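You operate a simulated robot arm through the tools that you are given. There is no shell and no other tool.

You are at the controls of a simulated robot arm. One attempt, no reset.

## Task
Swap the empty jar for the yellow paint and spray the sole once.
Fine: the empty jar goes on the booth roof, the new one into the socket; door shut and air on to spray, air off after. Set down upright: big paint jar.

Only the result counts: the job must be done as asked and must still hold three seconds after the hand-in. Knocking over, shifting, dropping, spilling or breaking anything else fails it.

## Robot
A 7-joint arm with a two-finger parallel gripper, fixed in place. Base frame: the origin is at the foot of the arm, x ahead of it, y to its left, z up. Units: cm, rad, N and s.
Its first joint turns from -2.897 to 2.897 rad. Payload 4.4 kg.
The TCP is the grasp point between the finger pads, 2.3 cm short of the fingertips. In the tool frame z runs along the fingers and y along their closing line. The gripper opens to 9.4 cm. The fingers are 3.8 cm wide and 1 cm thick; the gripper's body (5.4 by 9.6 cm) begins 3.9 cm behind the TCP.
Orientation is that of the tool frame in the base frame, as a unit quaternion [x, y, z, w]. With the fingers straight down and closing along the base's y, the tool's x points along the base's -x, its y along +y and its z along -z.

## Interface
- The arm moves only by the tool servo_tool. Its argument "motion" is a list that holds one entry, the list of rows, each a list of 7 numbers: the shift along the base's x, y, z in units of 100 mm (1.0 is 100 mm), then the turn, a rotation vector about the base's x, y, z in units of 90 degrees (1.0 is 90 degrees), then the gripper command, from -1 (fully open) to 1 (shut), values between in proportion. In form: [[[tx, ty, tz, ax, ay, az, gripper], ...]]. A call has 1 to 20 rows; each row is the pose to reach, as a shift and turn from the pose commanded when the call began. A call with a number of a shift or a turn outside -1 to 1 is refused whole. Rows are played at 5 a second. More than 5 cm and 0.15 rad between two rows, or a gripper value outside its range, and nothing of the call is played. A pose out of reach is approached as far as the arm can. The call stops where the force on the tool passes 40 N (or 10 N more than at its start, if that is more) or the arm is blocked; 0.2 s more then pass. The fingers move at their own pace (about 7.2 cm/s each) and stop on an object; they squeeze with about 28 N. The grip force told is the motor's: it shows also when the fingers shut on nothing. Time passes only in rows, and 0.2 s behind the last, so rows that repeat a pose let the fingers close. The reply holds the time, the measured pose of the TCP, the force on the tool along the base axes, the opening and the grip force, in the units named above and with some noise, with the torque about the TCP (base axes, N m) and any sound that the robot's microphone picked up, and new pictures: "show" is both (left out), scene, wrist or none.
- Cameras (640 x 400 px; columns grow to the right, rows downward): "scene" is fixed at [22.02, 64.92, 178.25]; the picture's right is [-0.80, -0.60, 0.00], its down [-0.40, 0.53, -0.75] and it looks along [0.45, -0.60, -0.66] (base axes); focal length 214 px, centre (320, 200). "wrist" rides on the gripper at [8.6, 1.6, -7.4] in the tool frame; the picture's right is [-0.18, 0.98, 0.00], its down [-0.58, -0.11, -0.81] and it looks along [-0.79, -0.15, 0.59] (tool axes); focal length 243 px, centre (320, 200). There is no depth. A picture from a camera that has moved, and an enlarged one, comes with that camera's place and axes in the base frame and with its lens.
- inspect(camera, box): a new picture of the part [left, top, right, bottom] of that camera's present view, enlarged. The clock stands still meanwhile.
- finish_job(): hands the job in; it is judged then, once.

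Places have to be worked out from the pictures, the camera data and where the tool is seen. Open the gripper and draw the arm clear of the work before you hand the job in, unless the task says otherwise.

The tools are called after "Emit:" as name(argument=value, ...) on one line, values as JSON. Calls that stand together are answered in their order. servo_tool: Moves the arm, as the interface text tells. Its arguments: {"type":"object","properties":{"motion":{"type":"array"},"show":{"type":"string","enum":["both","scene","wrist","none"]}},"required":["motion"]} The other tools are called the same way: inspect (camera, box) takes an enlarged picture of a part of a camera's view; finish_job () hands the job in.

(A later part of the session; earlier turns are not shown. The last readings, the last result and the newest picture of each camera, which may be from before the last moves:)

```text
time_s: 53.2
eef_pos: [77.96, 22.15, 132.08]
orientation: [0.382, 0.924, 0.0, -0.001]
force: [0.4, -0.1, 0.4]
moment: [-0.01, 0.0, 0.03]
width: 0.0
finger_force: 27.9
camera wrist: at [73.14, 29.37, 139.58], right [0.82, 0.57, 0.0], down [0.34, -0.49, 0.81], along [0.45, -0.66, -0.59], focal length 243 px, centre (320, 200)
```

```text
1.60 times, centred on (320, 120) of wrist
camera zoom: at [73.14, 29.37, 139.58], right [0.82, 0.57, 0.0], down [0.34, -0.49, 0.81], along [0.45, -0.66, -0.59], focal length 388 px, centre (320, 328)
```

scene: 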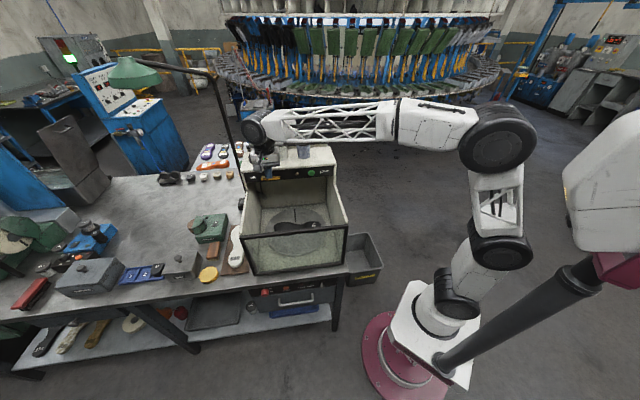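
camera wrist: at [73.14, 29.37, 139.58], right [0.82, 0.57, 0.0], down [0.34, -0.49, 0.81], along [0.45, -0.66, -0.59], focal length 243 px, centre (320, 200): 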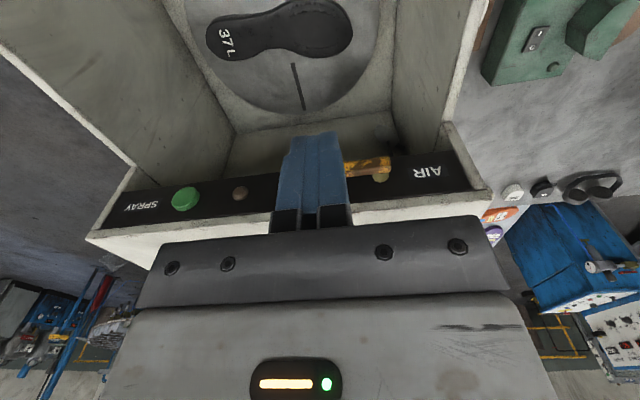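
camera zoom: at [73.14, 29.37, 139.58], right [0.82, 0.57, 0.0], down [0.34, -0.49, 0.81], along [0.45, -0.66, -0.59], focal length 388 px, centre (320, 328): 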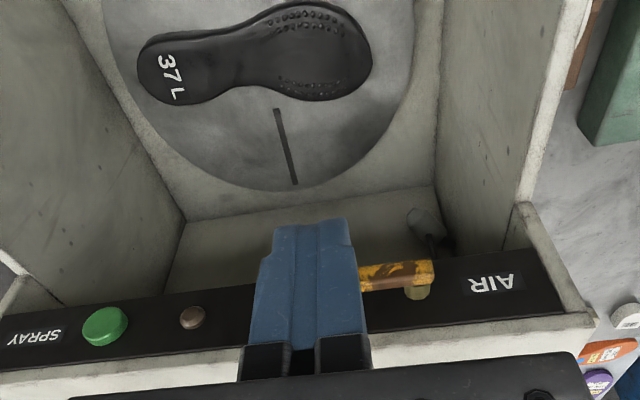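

Everything is clear here. I'll move over the bar near its tip, with the fingers just in front of the roof edge.

Emit:
servo_tool(motion=[[[0.2, -0.35, 0, 0, 0, 0, 1], [0.415, -0.695, 0, 0, 0, 0, 1], [0.415, -0.695, -0.2, 0, 0, 0, 1], [0.415, -0.695, -0.4, 0, 0, 0, 1], [0.415, -0.695, -0.4, 0, 0, 0, 1]]])

Emit:
inspect(camera="wrist", box=[160, 0, 480, 240])

Emit:
inspect(camera="scene", box=[230, 130, 350, 205])

```text
time_s: 54.4
eef_pos: [82.22, 15.22, 128.12]
orientation: [0.381, 0.924, -0.001, -0.001]
force: [0.0, -0.1, 0.4]
moment: [-0.01, 0.0, -0.02]
width: 0.0
finger_force: 27.9
camera wrist: at [77.42, 22.36, 135.59], right [0.82, 0.57, 0.0], down [0.34, -0.49, 0.81], along [0.45, -0.66, -0.59], focal length 243 px, centre (320, 200)
```

scene: 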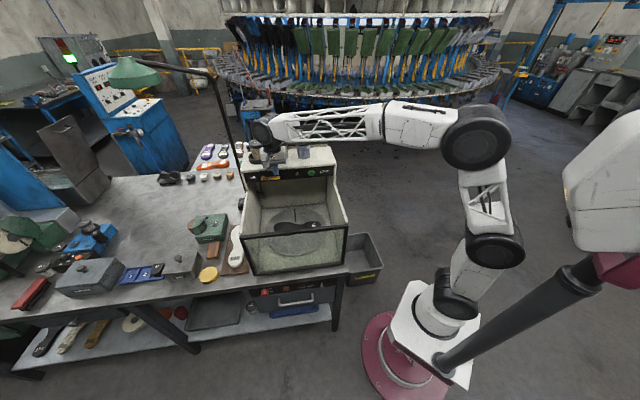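
wrist: 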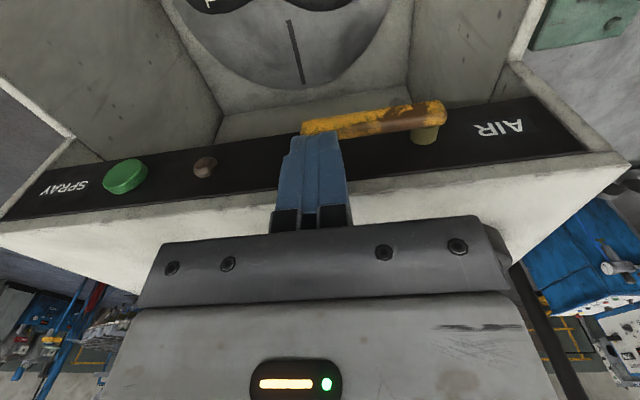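

```text
1.67 times, centred on (320, 120) of wrist
camera zoom: at [77.42, 22.36, 135.59], right [0.82, 0.57, 0.0], down [0.34, -0.49, 0.81], along [0.45, -0.66, -0.59], focal length 404 px, centre (320, 333)
```

zoom: 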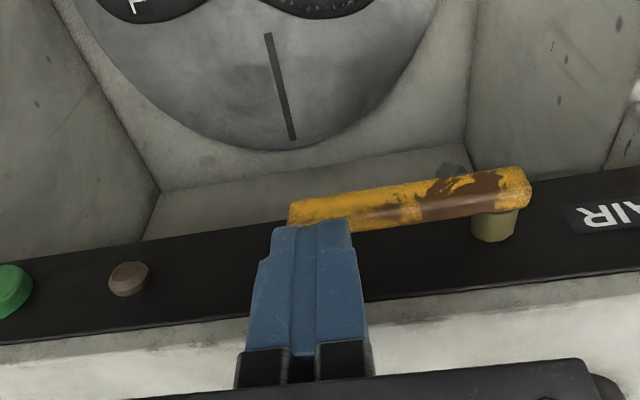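

```text
5.33 times, centred on (290, 168) of scene
camera zoom: at [22.02, 64.92, 178.25], right [-0.8, -0.6, 0.0], down [-0.4, 0.53, -0.75], along [0.45, -0.6, -0.66], focal length 1144 px, centre (480, 373)
```

zoom: 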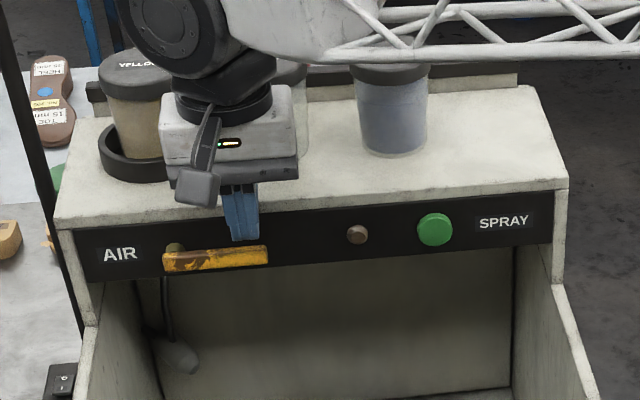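

The fingertips sit right over the bar's end. I'll push down about 5 cm gently and see whether the lever turns.

Emit:
servo_tool(motion=[[[0, 0, -0.1, 0, 0, 0, 1], [0, 0, -0.2, 0, 0, 0, 1], [0, 0, -0.26, 0, 0, 0, 1], [0, 0, -0.32, 0, 0, 0, 1], [0.01, 0.01, -0.38, 0, 0, 0, 1], [0.01, 0.01, -0.44, 0, 0, 0, 1], [0.02, 0.02, -0.5, 0, 0, 0, 1]]])

Emit:
inspect(camera="wrist", box=[160, 0, 480, 240])

Emit:
inspect(camera="scene", box=[230, 130, 350, 205])

```text
time_s: 56.0
eef_pos: [82.42, 15.14, 123.19]
orientation: [0.382, 0.924, 0.0, 0.0]
force: [-2.1, -2.7, 10.7]
moment: [0.31, -0.69, -0.15]
width: 0.01
finger_force: 28.2
camera wrist: at [77.52, 22.4, 130.76], right [0.82, 0.57, 0.0], down [0.34, -0.49, 0.81], along [0.46, -0.66, -0.59], focal length 243 px, centre (320, 200)
```

scene: 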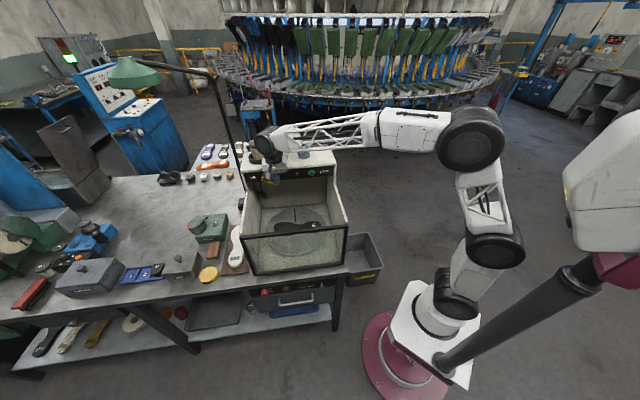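
wrist: 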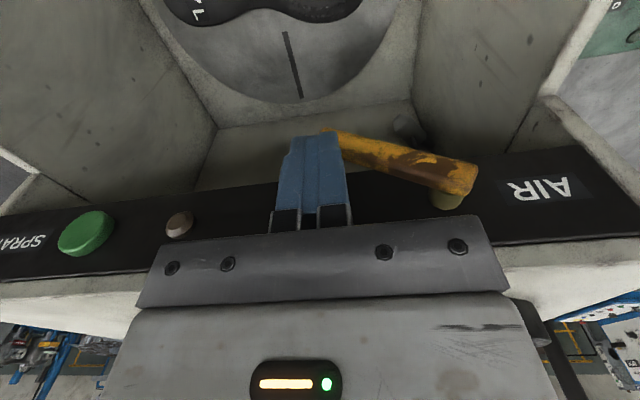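

```text
1.67 times, centred on (320, 120) of wrist
camera zoom: at [77.52, 22.4, 130.76], right [0.82, 0.57, 0.0], down [0.34, -0.49, 0.81], along [0.46, -0.66, -0.59], focal length 404 px, centre (320, 333)
```

zoom: 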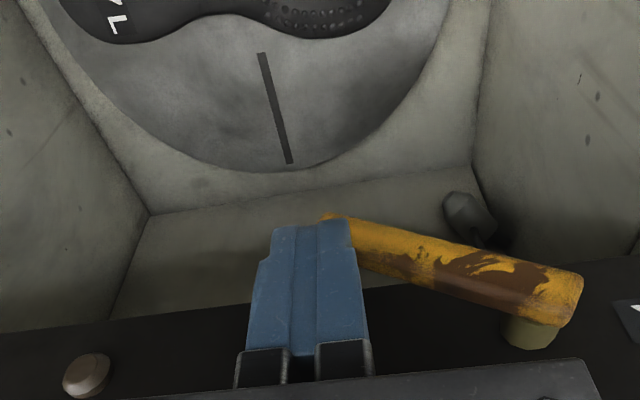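

```text
5.33 times, centred on (290, 168) of scene
camera zoom: at [22.02, 64.92, 178.25], right [-0.8, -0.6, 0.0], down [-0.4, 0.53, -0.75], along [0.45, -0.6, -0.66], focal length 1144 px, centre (480, 373)
```

zoom: 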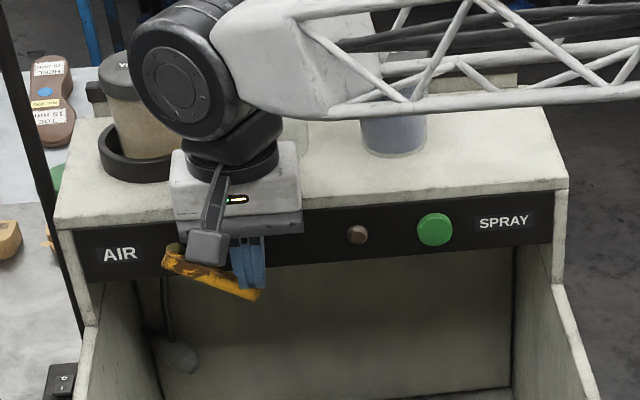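

The lever turns down easily, and the body still clears the roof edge. I'll continue round the arc, sliding left while going down to bring it vertical.

Emit:
servo_tool(motion=[[[0.0, 0.04, -0.07, 0, 0, 0, 1], [0.03, 0.07, -0.14, 0, 0, 0, 1], [0.06, 0.1, -0.19, 0, 0, 0, 1], [0.1, 0.14, -0.24, 0, 0, 0, 1], [0.14, 0.18, -0.29, 0, 0, 0, 1], [0.19, 0.23, -0.32, 0, 0, 0, 1], [0.24, 0.28, -0.34, 0, 0, 0, 1], [0.29, 0.33, -0.36, 0, 0, 0, 1]]])

Emit:
inspect(camera="wrist", box=[160, 0, 480, 240])

Emit:
inspect(camera="scene", box=[230, 130, 350, 205])

```text
time_s: 56.4
eef_pos: [82.45, 15.26, 123.29]
orientation: [0.382, 0.924, 0.001, 0.004]
force: [-0.4, -0.9, 0.0]
moment: [-0.02, 0.01, 0.02]
width: 0.0
finger_force: 27.9
stopped in row 1: the force on the tool passed its limit at 64 N (the readings are from after the stop); the commanded pose is now the measured one
camera wrist: at [77.52, 22.51, 130.72], right [0.82, 0.57, 0.01], down [0.33, -0.49, 0.81], along [0.46, -0.67, -0.59], focal length 243 px, centre (320, 200)
```

scene: 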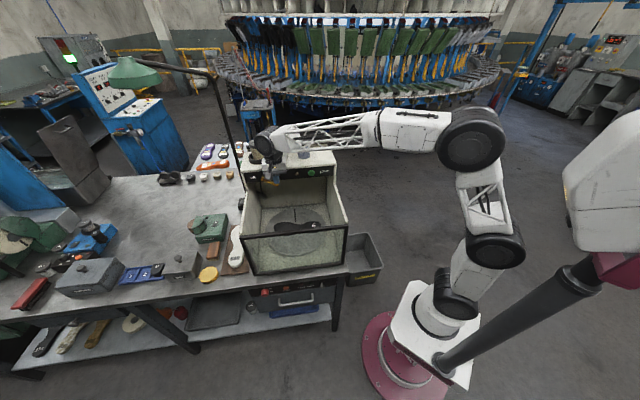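
wrist: 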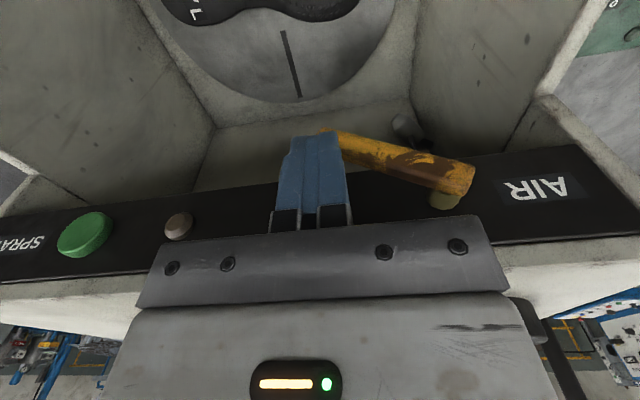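

```text
1.67 times, centred on (320, 120) of wrist
camera zoom: at [77.52, 22.51, 130.72], right [0.82, 0.57, 0.01], down [0.33, -0.49, 0.81], along [0.46, -0.67, -0.59], focal length 404 px, centre (320, 333)
```

zoom: 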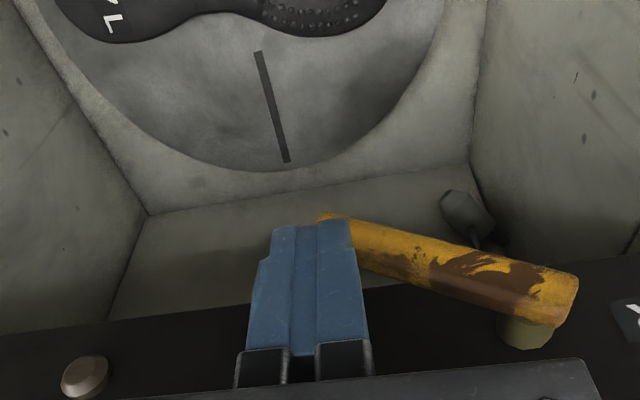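

```text
5.33 times, centred on (290, 168) of scene
camera zoom: at [22.02, 64.92, 178.25], right [-0.8, -0.6, 0.0], down [-0.4, 0.53, -0.75], along [0.45, -0.6, -0.66], focal length 1144 px, centre (480, 373)
```

zoom: 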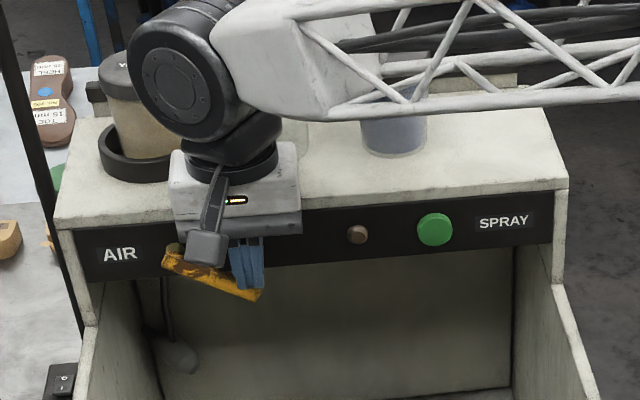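

The sudden stop came with a torque placing the contact at the hand body's rear corner, i.e. the body resting on the roof edge. I'll rise a little, move out, and tilt the tool 20° so the fingertips reach in while the body stays clear.

Emit:
servo_tool(motion=[[[0, 0, 0.08, 0, 0, 0, 1], [-0.04, 0.04, 0.15, 0, 0, 0, 1], [-0.08, 0.08, 0.15, -0.055, -0.055, 0, 1], [-0.08, 0.08, 0.15, -0.11, -0.11, 0, 1], [-0.08, 0.08, 0.15, -0.157, -0.157, 0, 1], [-0.08, 0.08, 0.15, -0.157, -0.157, 0, 1]]])

Emit:
inspect(camera="wrist", box=[160, 0, 480, 240])

Emit:
inspect(camera="scene", box=[230, 130, 350, 205])

```text
time_s: 57.8
eef_pos: [81.77, 16.11, 124.79]
orientation: [0.375, 0.91, -0.066, 0.164]
force: [-0.2, 0.4, -0.4]
moment: [0.0, -0.02, -0.03]
width: 0.02
finger_force: 27.7
camera wrist: at [75.33, 24.74, 128.7], right [0.82, 0.57, 0.07], down [0.11, -0.27, 0.96], along [0.57, -0.77, -0.28], focal length 243 px, centre (320, 200)
```

scene: 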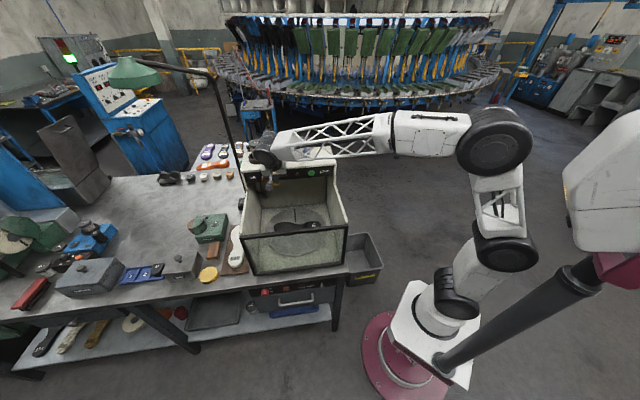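
wrist: 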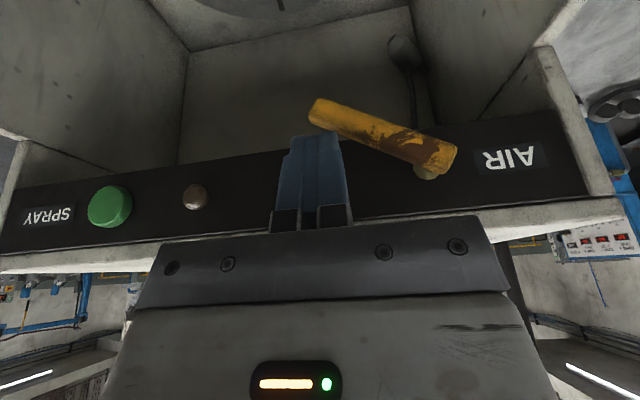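

```text
1.67 times, centred on (320, 120) of wrist
camera zoom: at [75.33, 24.74, 128.7], right [0.82, 0.57, 0.07], down [0.11, -0.27, 0.96], along [0.57, -0.77, -0.28], focal length 404 px, centre (320, 333)
```

zoom: 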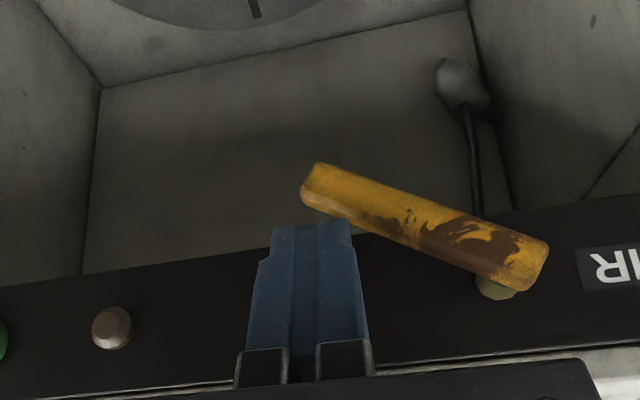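

```text
5.33 times, centred on (290, 168) of scene
camera zoom: at [22.02, 64.92, 178.25], right [-0.8, -0.6, 0.0], down [-0.4, 0.53, -0.75], along [0.45, -0.6, -0.66], focal length 1144 px, centre (480, 373)
```

zoom: 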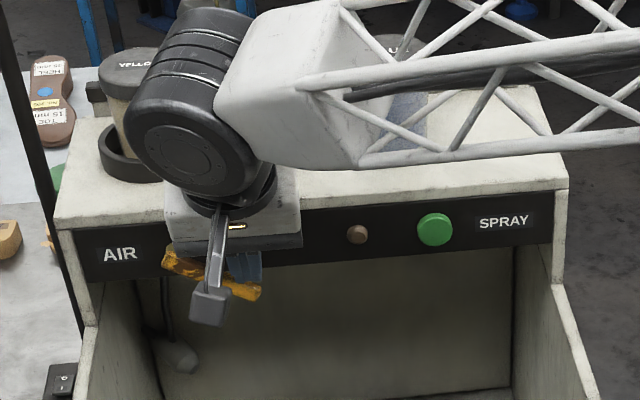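

The fingers now lean in with the body clear of the roof edge, and the lever is about 30° down. I'll push it on along the arc towards vertical.

Emit:
servo_tool(motion=[[[0, 0, -0.12, 0, 0, 0, 1], [0, 0, -0.23, 0, 0, 0, 1], [0.02, 0.02, -0.3, 0, 0, 0, 1], [0.04, 0.04, -0.36, 0, 0, 0, 1], [0.075, 0.075, -0.41, 0, 0, 0, 1], [0.11, 0.11, -0.465, 0, 0, 0, 1], [0.15, 0.15, -0.51, 0, 0, 0, 1]]])

Emit:
inspect(camera="wrist", box=[160, 0, 480, 240])

Emit:
inspect(camera="scene", box=[230, 130, 350, 205])

```text
time_s: 59.4
eef_pos: [83.17, 17.67, 119.69]
orientation: [0.377, 0.909, -0.066, 0.163]
force: [-0.1, 0.3, 0.0]
moment: [-0.01, 0.0, 0.01]
width: 0.0
finger_force: 27.4
camera wrist: at [76.77, 26.27, 123.61], right [0.82, 0.57, 0.07], down [0.11, -0.27, 0.96], along [0.57, -0.77, -0.28], focal length 243 px, centre (320, 200)
```

scene: 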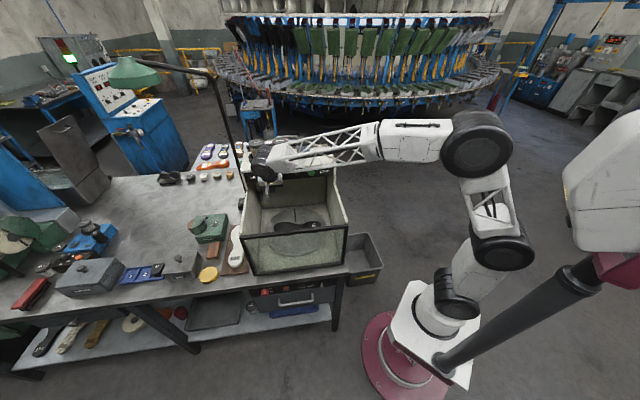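
wrist: 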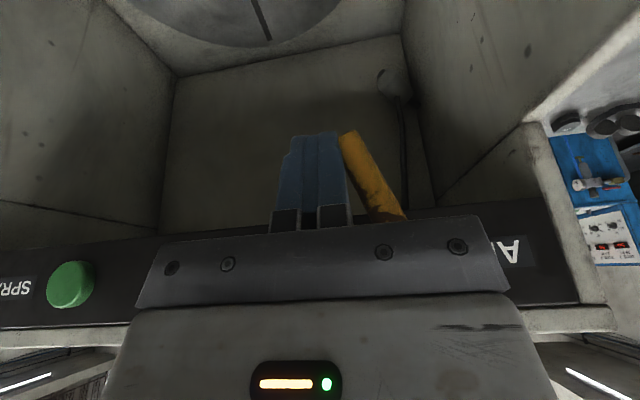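

```text
1.67 times, centred on (320, 120) of wrist
camera zoom: at [76.77, 26.27, 123.61], right [0.82, 0.57, 0.07], down [0.11, -0.27, 0.96], along [0.57, -0.77, -0.28], focal length 404 px, centre (320, 333)
```

zoom: 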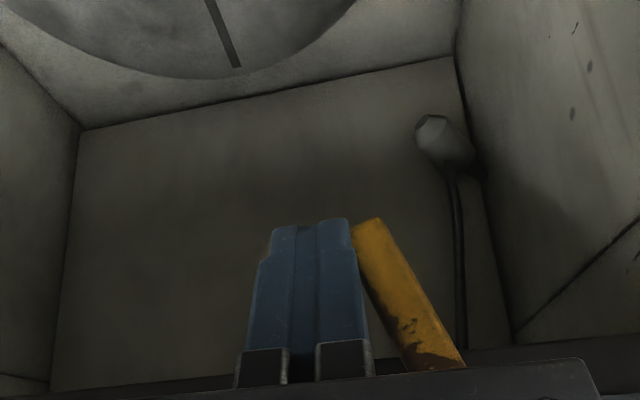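

```text
5.33 times, centred on (290, 168) of scene
camera zoom: at [22.02, 64.92, 178.25], right [-0.8, -0.6, 0.0], down [-0.4, 0.53, -0.75], along [0.45, -0.6, -0.66], focal length 1144 px, centre (480, 373)
```

zoom: 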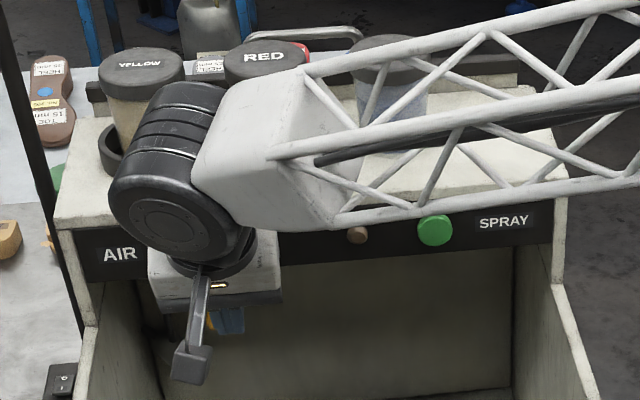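

The lever is at about 65°. I'll push it the rest of the way sideways to its stop in small steps.

Emit:
servo_tool(motion=[[[0.04, 0.04, -0.03, 0, 0, 0, 1], [0.08, 0.08, -0.05, 0, 0, 0, 1], [0.11, 0.11, -0.06, 0, 0, 0, 1], [0.14, 0.14, -0.07, 0, 0, 0, 1], [0.17, 0.17, -0.07, 0, 0, 0, 1], [0.2, 0.2, -0.07, 0, 0, 0, 1]]])

Emit:
inspect(camera="wrist", box=[160, 0, 480, 240])

Emit:
inspect(camera="scene", box=[230, 130, 350, 205])

```text
time_s: 60.5
eef_pos: [84.35, 18.92, 119.02]
orientation: [0.377, 0.909, -0.066, 0.162]
force: [-22.4, -12.1, 3.1]
moment: [0.26, -0.5, -0.21]
width: 0.0
finger_force: 27.4
stopped in row 5: the force on the tool passed its limit at 53 N (the readings are from after the stop); the commanded pose is now the measured one
camera wrist: at [78.07, 27.56, 123.04], right [0.82, 0.57, 0.06], down [0.11, -0.27, 0.96], along [0.56, -0.78, -0.28], focal length 243 px, centre (320, 200)
```

scene: 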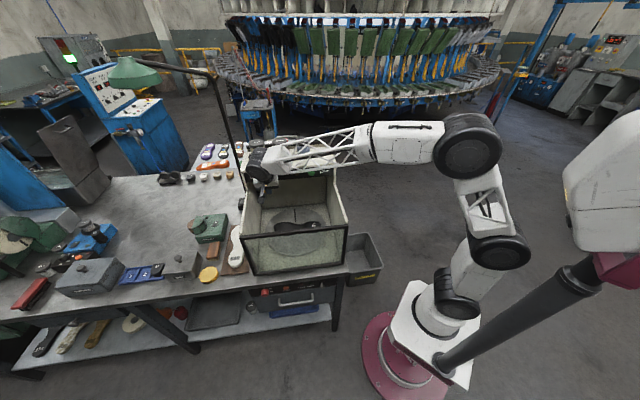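
wrist: 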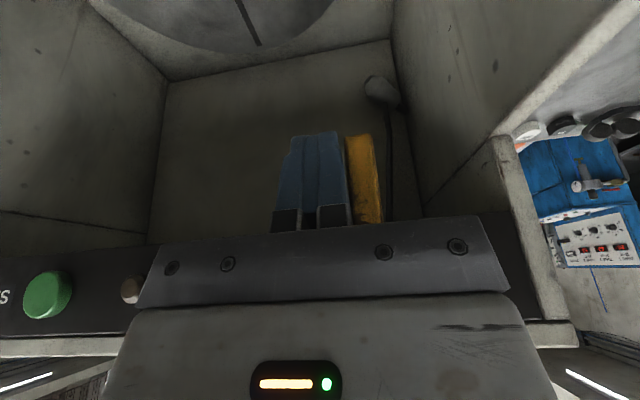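

```text
1.67 times, centred on (320, 120) of wrist
camera zoom: at [78.07, 27.56, 123.04], right [0.82, 0.57, 0.06], down [0.11, -0.27, 0.96], along [0.56, -0.78, -0.28], focal length 404 px, centre (320, 333)
```

zoom: 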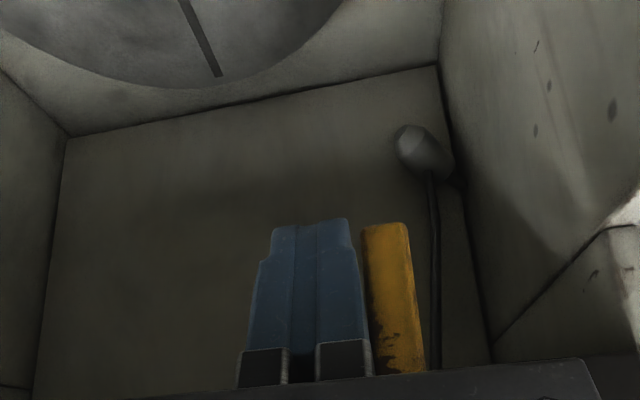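

```text
5.33 times, centred on (290, 168) of scene
camera zoom: at [22.02, 64.92, 178.25], right [-0.8, -0.6, 0.0], down [-0.4, 0.53, -0.75], along [0.45, -0.6, -0.66], focal length 1144 px, centre (480, 373)
```

zoom: 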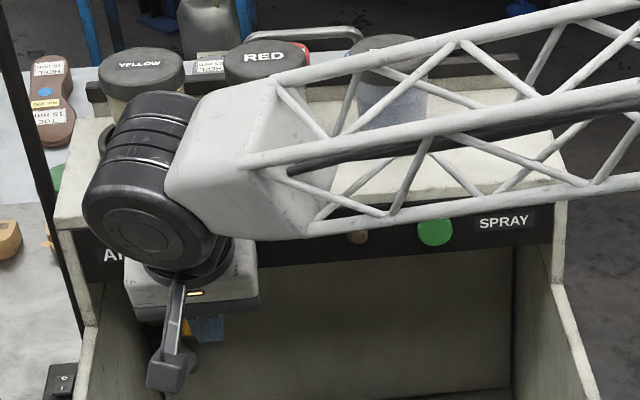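

The lever is vertical and against its stop, so air should be on. I'll back off the lever, move out and up, then check it and the lamp.

Emit:
servo_tool(motion=[[[-0.07, -0.07, 0, 0, 0, 0, 1], [-0.14, -0.14, 0, 0, 0, 0, 1], [-0.3, 0.02, 0, 0, 0, 0, 1], [-0.5, 0.22, 0, 0, 0, 0, 1], [-0.5, 0.22, 0.3, 0, 0, 0, 1], [-0.7, 0.02, 0.55, 0, 0, 0, 1], [-0.95, -0.23, 0.55, 0, 0, 0, 1], [-0.95, -0.23, 0.55, 0, 0, 0, 1]]])

Emit:
inspect(camera="wrist", box=[100, 0, 580, 240])

Emit:
inspect(camera="scene", box=[230, 130, 350, 205])

```text
time_s: 62.3
eef_pos: [75.15, 16.87, 124.48]
orientation: [0.377, 0.909, -0.066, 0.162]
force: [0.7, 0.0, -0.2]
moment: [0.04, 0.02, -0.03]
width: 0.0
finger_force: 27.9
camera wrist: at [68.88, 25.51, 128.52], right [0.82, 0.57, 0.07], down [0.11, -0.27, 0.96], along [0.57, -0.77, -0.28], focal length 243 px, centre (320, 200)
```

scene: 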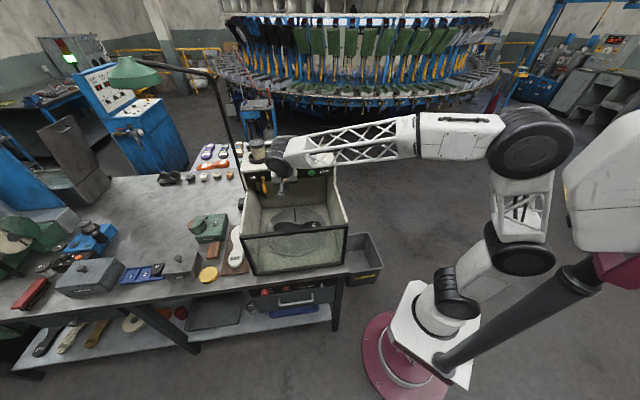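
wrist: 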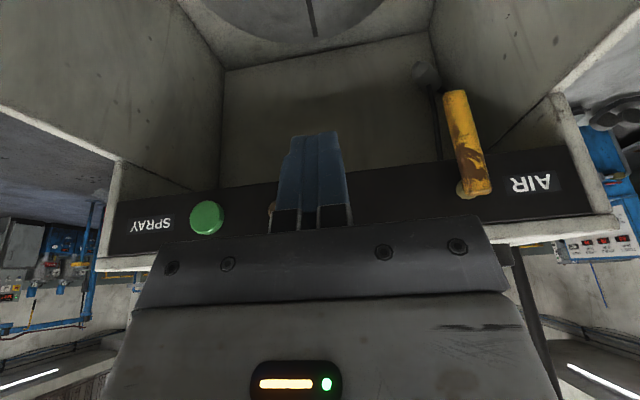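

```text
1.33 times, centred on (340, 120) of wrist
camera zoom: at [68.88, 25.51, 128.52], right [0.82, 0.57, 0.07], down [0.11, -0.27, 0.96], along [0.57, -0.77, -0.28], focal length 324 px, centre (293, 307)
```

zoom: 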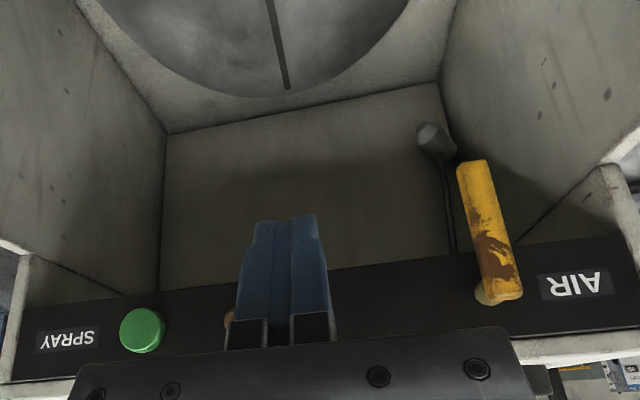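

```text
5.33 times, centred on (290, 168) of scene
camera zoom: at [22.02, 64.92, 178.25], right [-0.8, -0.6, 0.0], down [-0.4, 0.53, -0.75], along [0.45, -0.6, -0.66], focal length 1144 px, centre (480, 373)
```

zoom: 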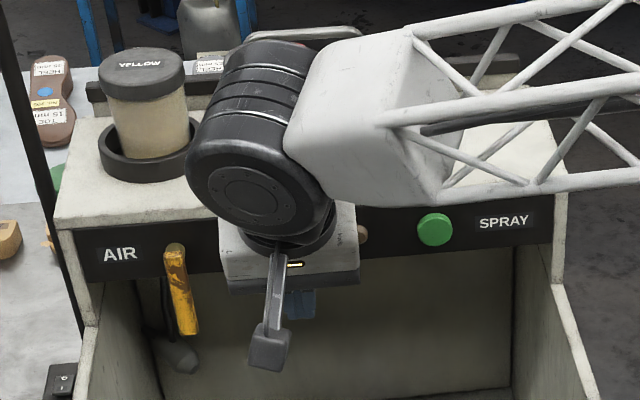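

The lever hangs vertically and the air should be on. I'll move in front of the SPRAY button, staying out from the panel, and check the door as well.

Emit:
servo_tool(motion=[[[-0.2, -0.3, 0, 0, 0, 0, 1], [-0.4, -0.6, 0, 0, 0, 0, 1], [-0.55, -0.9, 0, 0, 0, 0, 1], [-0.6, -1.0, 0, 0, 0, 0, 1], [-0.6, -1.0, 0, 0, 0, 0, 1]]])

Emit:
inspect(camera="wrist", box=[160, 60, 480, 240])

Emit:
inspect(camera="scene", box=[230, 130, 390, 290])

```text
time_s: 63.5
eef_pos: [68.86, 6.74, 124.44]
orientation: [0.377, 0.91, -0.066, 0.163]
force: [0.0, 0.0, 0.2]
moment: [0.0, 0.01, 0.01]
width: 0.0
finger_force: 27.8
camera wrist: at [62.68, 15.43, 128.44], right [0.82, 0.57, 0.07], down [0.11, -0.27, 0.96], along [0.57, -0.77, -0.28], focal length 243 px, centre (320, 200)
```

scene: 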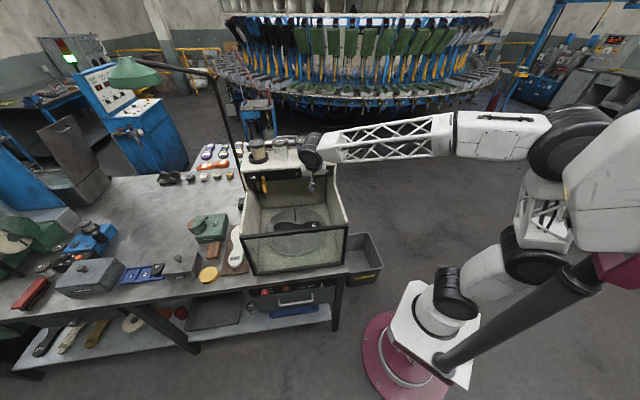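
wrist: 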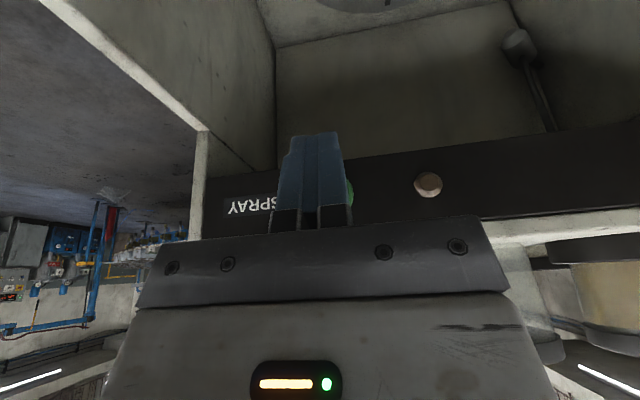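

```text
2.00 times, centred on (320, 150) of wrist
camera zoom: at [62.68, 15.43, 128.44], right [0.82, 0.57, 0.07], down [0.11, -0.27, 0.96], along [0.57, -0.77, -0.28], focal length 485 px, centre (320, 300)
```

zoom: 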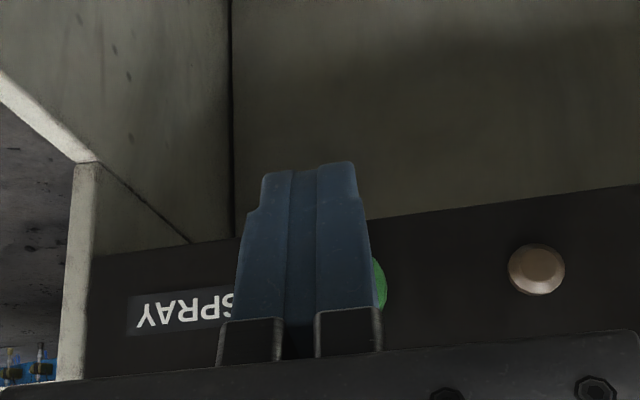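

```text
2.50 times, centred on (310, 210) of scene
camera zoom: at [22.02, 64.92, 178.25], right [-0.8, -0.6, 0.0], down [-0.4, 0.53, -0.75], along [0.45, -0.6, -0.66], focal length 536 px, centre (345, 175)
```

zoom: 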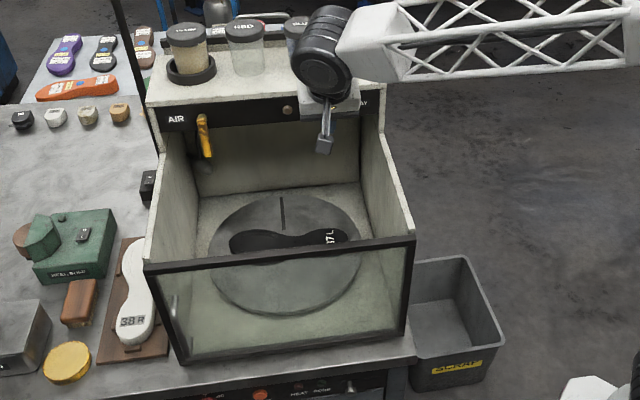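

The door is shut, and the fingertip is lined up with the button (e≈-30.8, tip z≈122.9), about 3 cm away. I'll advance straight at the panel in small steps to press it once, stopping on force.

Emit:
servo_tool(motion=[[[0.07, -0.07, 0, 0, 0, 0, 1], [0.14, -0.14, 0, 0, 0, 0, 1], [0.17, -0.17, 0, 0, 0, 0, 1], [0.19, -0.19, 0, 0, 0, 0, 1]]])

Emit:
inspect(camera="scene", box=[280, 140, 360, 190])

Emit:
inspect(camera="wrist", box=[200, 60, 440, 240])

```text
time_s: 64.5
eef_pos: [70.9, 4.81, 124.41]
orientation: [0.377, 0.909, -0.066, 0.162]
force: [0.0, 0.7, -1.5]
moment: [0.01, -0.03, 0.03]
width: 0.0
finger_force: 27.5
camera wrist: at [64.55, 13.38, 128.43], right [0.82, 0.57, 0.07], down [0.11, -0.27, 0.96], along [0.57, -0.77, -0.28], focal length 243 px, centre (320, 200)
```

scene: 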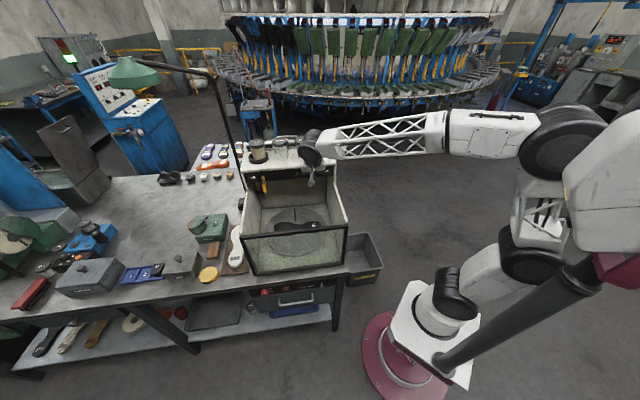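
wrist: 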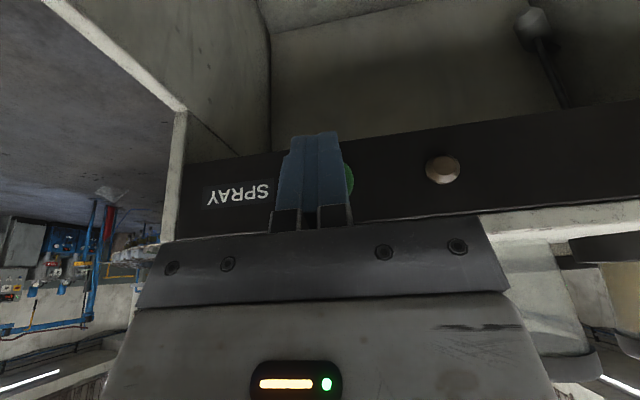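

```text
8.00 times, centred on (320, 165) of scene
camera zoom: at [22.02, 64.92, 178.25], right [-0.8, -0.6, 0.0], down [-0.4, 0.53, -0.75], along [0.45, -0.6, -0.66], focal length 1716 px, centre (320, 480)
```

zoom: 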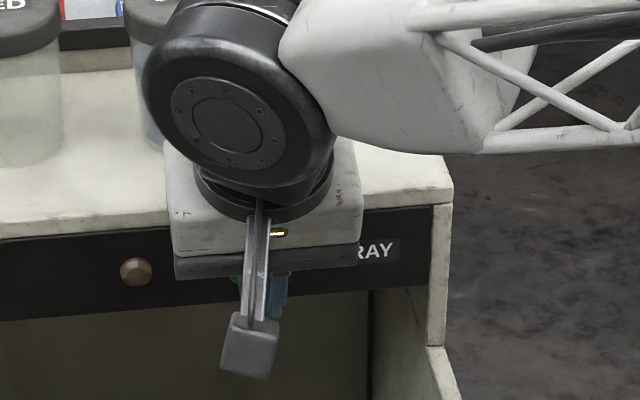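

```text
2.22 times, centred on (320, 150) of wrist
camera zoom: at [64.55, 13.38, 128.43], right [0.82, 0.57, 0.07], down [0.11, -0.27, 0.96], along [0.57, -0.77, -0.28], focal length 539 px, centre (320, 311)
```

zoom: 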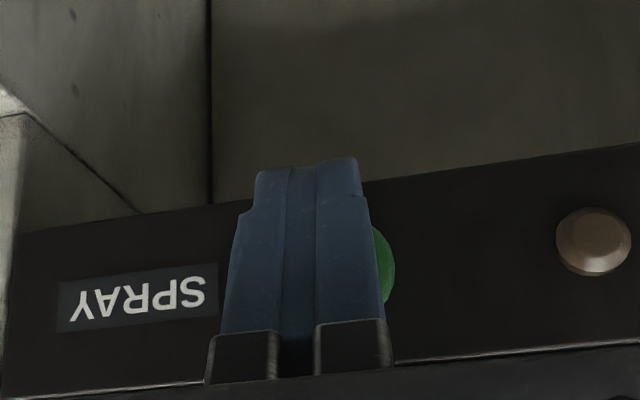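

The button centre is about 0.45 cm further left than the fingertip. I'll correct that, then advance slowly to press once.

Emit:
servo_tool(motion=[[[0.02, 0.044, 0, 0, 0, 0, 1], [0.032, 0.032, 0, 0, 0, 0, 1], [0.05, 0.014, 0, 0, 0, 0, 1], [0.067, -0.003, 0, 0, 0, 0, 1], [0.085, -0.021, 0, 0, 0, 0, 1], [0.103, -0.039, 0, 0, 0, 0, 1], [0.12, -0.056, 0, 0, 0, 0, 1]]])

Emit:
inspect(camera="wrist", box=[200, 60, 440, 240])

```text
time_s: 65.9
eef_pos: [71.66, 4.55, 124.5]
orientation: [0.376, 0.91, -0.065, 0.161]
force: [-10.6, 9.4, 4.3]
moment: [0.0, 0.13, -0.02]
width: 0.01
finger_force: 28.4
heard: click
stopped in row 6: the force on the tool passed its limit at 51 N (the readings are from after the stop); the commanded pose is now the measured one
camera wrist: at [65.31, 13.22, 128.46], right [0.82, 0.57, 0.06], down [0.11, -0.27, 0.96], along [0.57, -0.77, -0.28], focal length 243 px, centre (320, 200)
```

scene: 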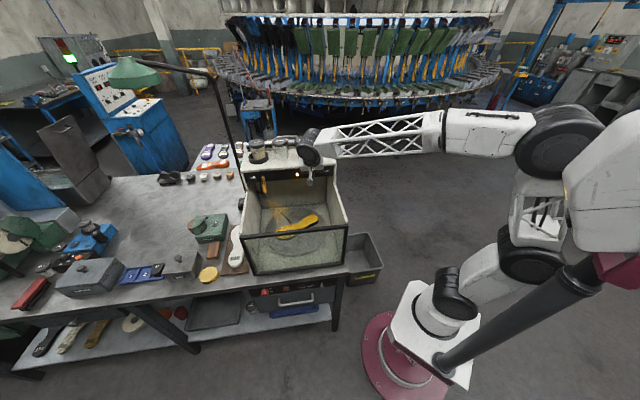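
wrist: 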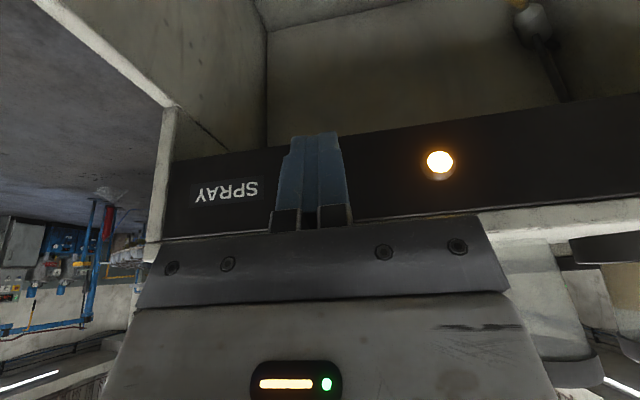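

```text
2.22 times, centred on (320, 150) of wrist
camera zoom: at [65.31, 13.22, 128.46], right [0.82, 0.57, 0.06], down [0.11, -0.27, 0.96], along [0.57, -0.77, -0.28], focal length 539 px, centre (320, 311)
```

zoom: 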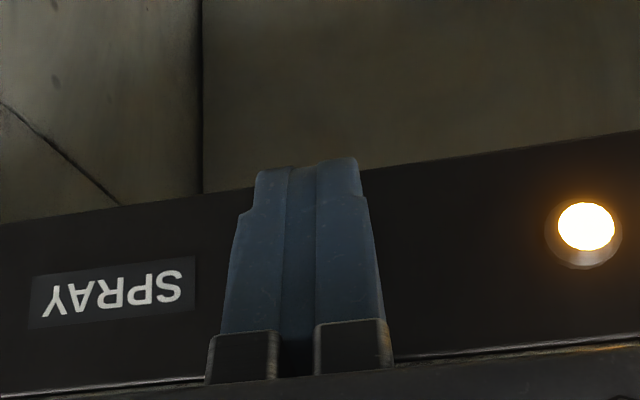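

A click, the lamp lit, and the sole is turning yellow, so the spray is running. I'll back straight off the button and wait for the cycle to finish before turning the air off.

Emit:
servo_tool(motion=[[[-0.07, 0.07, 0, 0, 0, 0, 1], [-0.2, 0.2, 0, 0, 0, 0, 1], [-0.35, 0.35, 0, 0, 0, 0, 1], [-0.35, 0.35, 0, 0, 0, 0, 1], [-0.35, 0.35, 0, 0, 0, 0, 1], [-0.35, 0.35, 0, 0, 0, 0, 1], [-0.35, 0.35, 0, 0, 0, 0, 1], [-0.35, 0.35, 0, 0, 0, 0, 1]]])

Emit:
inspect(camera="scene", box=[230, 130, 390, 290])

```text
time_s: 67.7
eef_pos: [68.27, 7.94, 124.56]
orientation: [0.377, 0.91, -0.067, 0.161]
force: [0.5, -1.0, -1.2]
moment: [-0.04, 0.02, -0.02]
width: 0.01
finger_force: 28.4
camera wrist: at [61.97, 16.52, 128.56], right [0.82, 0.57, 0.06], down [0.11, -0.27, 0.96], along [0.57, -0.77, -0.28], focal length 243 px, centre (320, 200)
```

scene: 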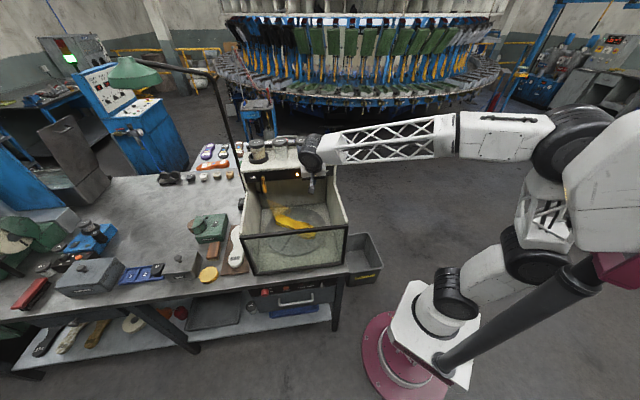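
wrist: 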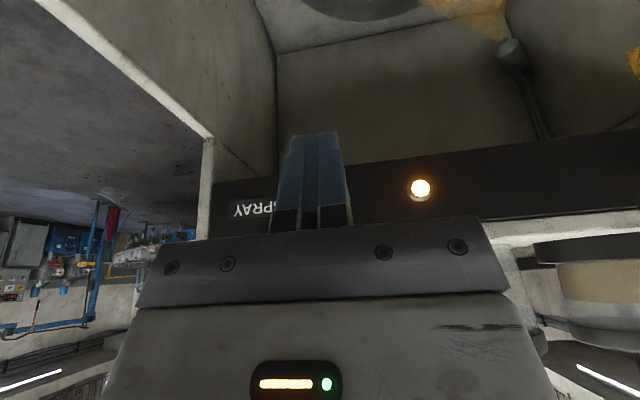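

```text
2.50 times, centred on (310, 210) of scene
camera zoom: at [22.02, 64.92, 178.25], right [-0.8, -0.6, 0.0], down [-0.4, 0.53, -0.75], along [0.45, -0.6, -0.66], focal length 536 px, centre (345, 175)
```

zoom: 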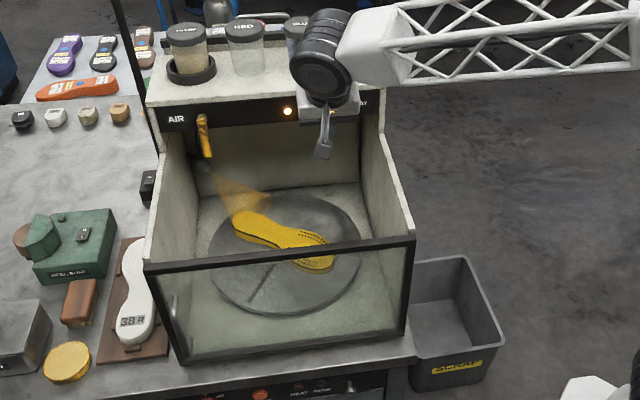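

The spray cone is visible, the sole is yellow, and the lamp is still lit. I'll wait in place until the cycle ends.

Emit:
servo_tool(motion=[[[0, 0, 0, 0, 0, 0, 1], [0, 0, 0, 0, 0, 0, 1], [0, 0, 0, 0, 0, 0, 1], [0, 0, 0, 0, 0, 0, 1], [0, 0, 0, 0, 0, 0, 1], [0, 0, 0, 0, 0, 0, 1], [0, 0, 0, 0, 0, 0, 1], [0, 0, 0, 0, 0, 0, 1], [0, 0, 0, 0, 0, 0, 1], [0, 0, 0, 0, 0, 0, 1]]])

Emit:
inspect(camera="scene", box=[230, 130, 390, 290])

```text
time_s: 69.9
eef_pos: [68.25, 7.96, 124.55]
orientation: [0.376, 0.91, -0.067, 0.161]
force: [0.5, 1.3, -0.3]
moment: [0.0, -0.01, -0.01]
width: 0.0
finger_force: 27.8
camera wrist: at [61.97, 16.52, 128.56], right [0.82, 0.57, 0.06], down [0.11, -0.27, 0.96], along [0.57, -0.77, -0.28], focal length 243 px, centre (320, 200)
```

scene: 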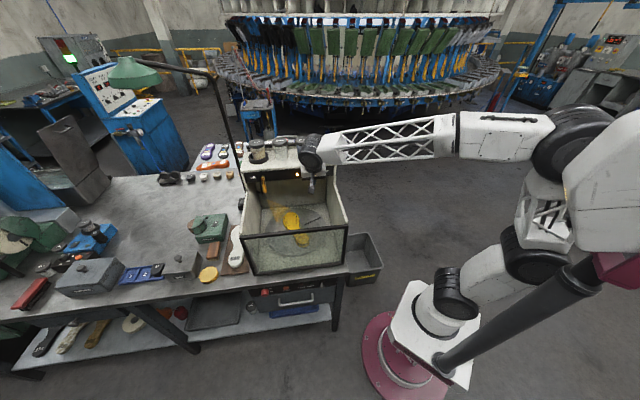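
wrist: 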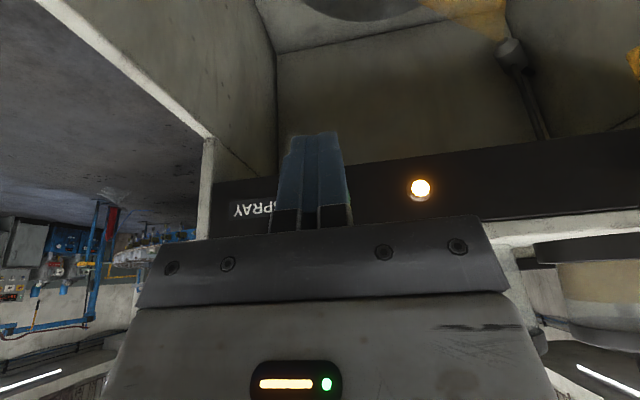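

```text
2.50 times, centred on (310, 210) of scene
camera zoom: at [22.02, 64.92, 178.25], right [-0.8, -0.6, 0.0], down [-0.4, 0.53, -0.75], along [0.45, -0.6, -0.66], focal length 536 px, centre (345, 175)
```

zoom: 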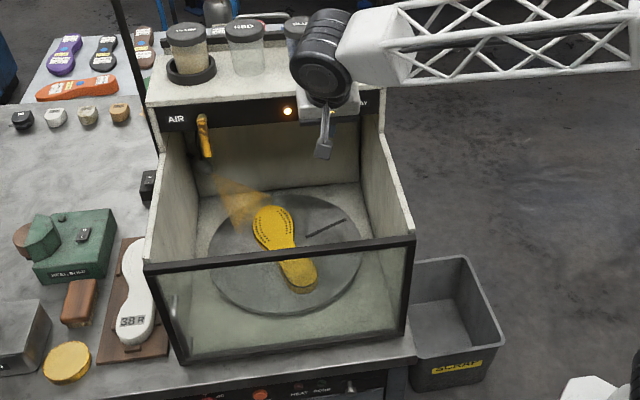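

Emit:
servo_tool(motion=[[[0, 0, 0, 0, 0, 0, 1], [0, 0, 0, 0, 0, 0, 1], [0, 0, 0, 0, 0, 0, 1], [0, 0, 0, 0, 0, 0, 1], [0, 0, 0, 0, 0, 0, 1], [0, 0, 0, 0, 0, 0, 1], [0, 0, 0, 0, 0, 0, 1], [0, 0, 0, 0, 0, 0, 1], [0, 0, 0, 0, 0, 0, 1], [0, 0, 0, 0, 0, 0, 1]]])

Emit:
inspect(camera="scene", box=[230, 130, 390, 290])

```text
time_s: 72.1
eef_pos: [68.22, 7.92, 124.46]
orientation: [0.377, 0.91, -0.067, 0.161]
force: [0.4, -0.4, 0.1]
moment: [-0.02, 0.03, 0.01]
width: 0.01
finger_force: 27.2
camera wrist: at [61.97, 16.52, 128.56], right [0.82, 0.57, 0.06], down [0.11, -0.27, 0.96], along [0.57, -0.77, -0.28], focal length 243 px, centre (320, 200)
```

scene: 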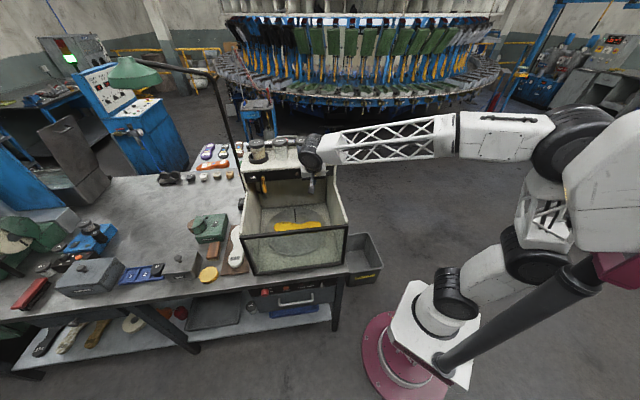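
wrist: 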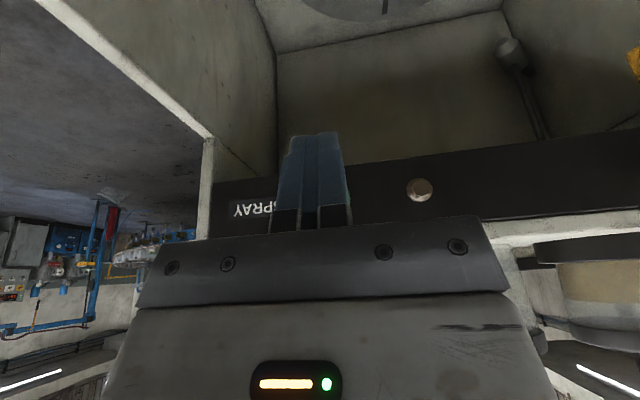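

```text
2.50 times, centred on (310, 210) of scene
camera zoom: at [22.02, 64.92, 178.25], right [-0.8, -0.6, 0.0], down [-0.4, 0.53, -0.75], along [0.45, -0.6, -0.66], focal length 536 px, centre (345, 175)
```

zoom: 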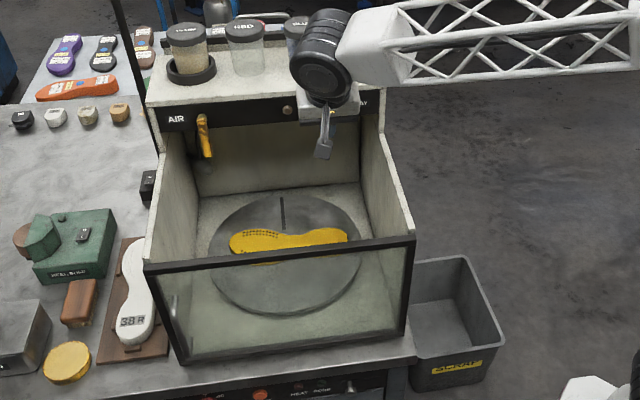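

The cycle is done: lamp off, sole fully yellow. To turn the air off, the hanging lever must be pushed from its left side back to horizontal. A finger pointing straight down can't get beneath it, so I'll re-orient (yaw back +90°, then tilt about 50° inwards). First I'll rise and level out.

Emit:
servo_tool(motion=[[[0, 0, 0.2, 0, 0, 0, 1], [0, 0, 0.4, 0.05, 0.05, 0, 1], [0, 0, 0.6, 0.1, 0.1, 0, 1], [0.1, 0.15, 0.8, 0.157, 0.157, 0, 1], [0.3, 0.4, 1.0, 0.157, 0.157, 0, 1], [0.5, 0.7, 1.0, 0.157, 0.157, 0, 1], [0.7, 1.0, 1.0, 0.157, 0.157, 0, 1]]], show="none")

Emit:
servo_tool(motion=[[[0.1, 0.1, 0, 0, 0, 0.09, 1], [0.2, 0.2, 0, 0, 0, 0.18, 1], [0.3, 0.3, 0, 0, 0, 0.27, 1], [0.4, 0.4, 0, 0, 0, 0.36, 1], [0.5, 0.5, 0, 0, 0, 0.45, 1], [0.55, 0.55, 0, 0, 0, 0.54, 1], [0.6, 0.6, 0, 0, 0, 0.63, 1], [0.65, 0.65, 0, 0, 0, 0.72, 1], [0.7, 0.7, 0, 0, 0, 0.81, 1], [0.74, 0.76, 0, 0, 0, 0.9, 1], [0.74, 0.76, 0, 0, 0, 0.96, 1], [0.74, 0.76, 0, 0, 0, 1.0, 1], [0.74, 0.76, 0, 0, 0, 1.0, 1]]])

```text
time_s: 73.7
eef_pos: [75.17, 17.89, 134.37]
orientation: [0.383, 0.924, 0.001, 0.001]
force: [-1.0, -0.6, -0.2]
moment: [0.02, 0.01, -0.01]
width: 0.01
finger_force: 28.2
```

```text
time_s: 76.5
eef_pos: [82.62, 25.7, 134.3]
orientation: [-0.383, 0.924, 0.001, 0.0]
force: [0.3, 0.2, -0.2]
moment: [0.06, 0.01, 0.0]
width: 0.01
finger_force: 28.0
camera wrist: at [75.54, 20.59, 141.87], right [-0.57, 0.82, 0.0], down [0.49, 0.33, 0.81], along [0.66, 0.46, -0.59], focal length 243 px, centre (320, 200)
```

scene: 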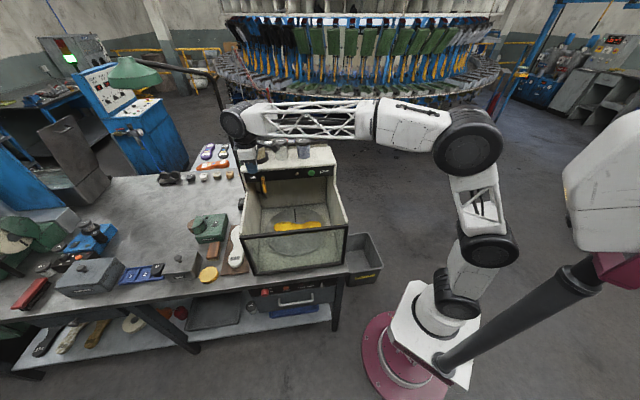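
wrist: 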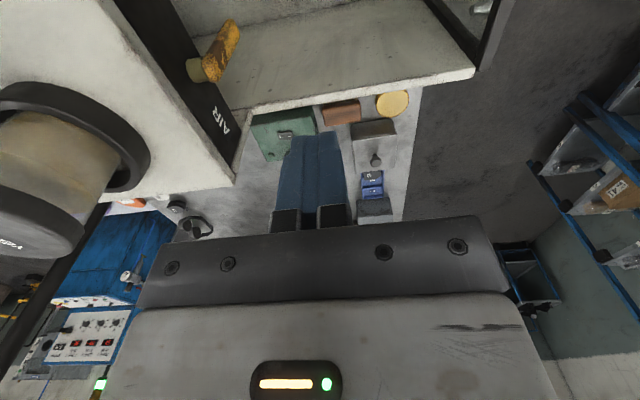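

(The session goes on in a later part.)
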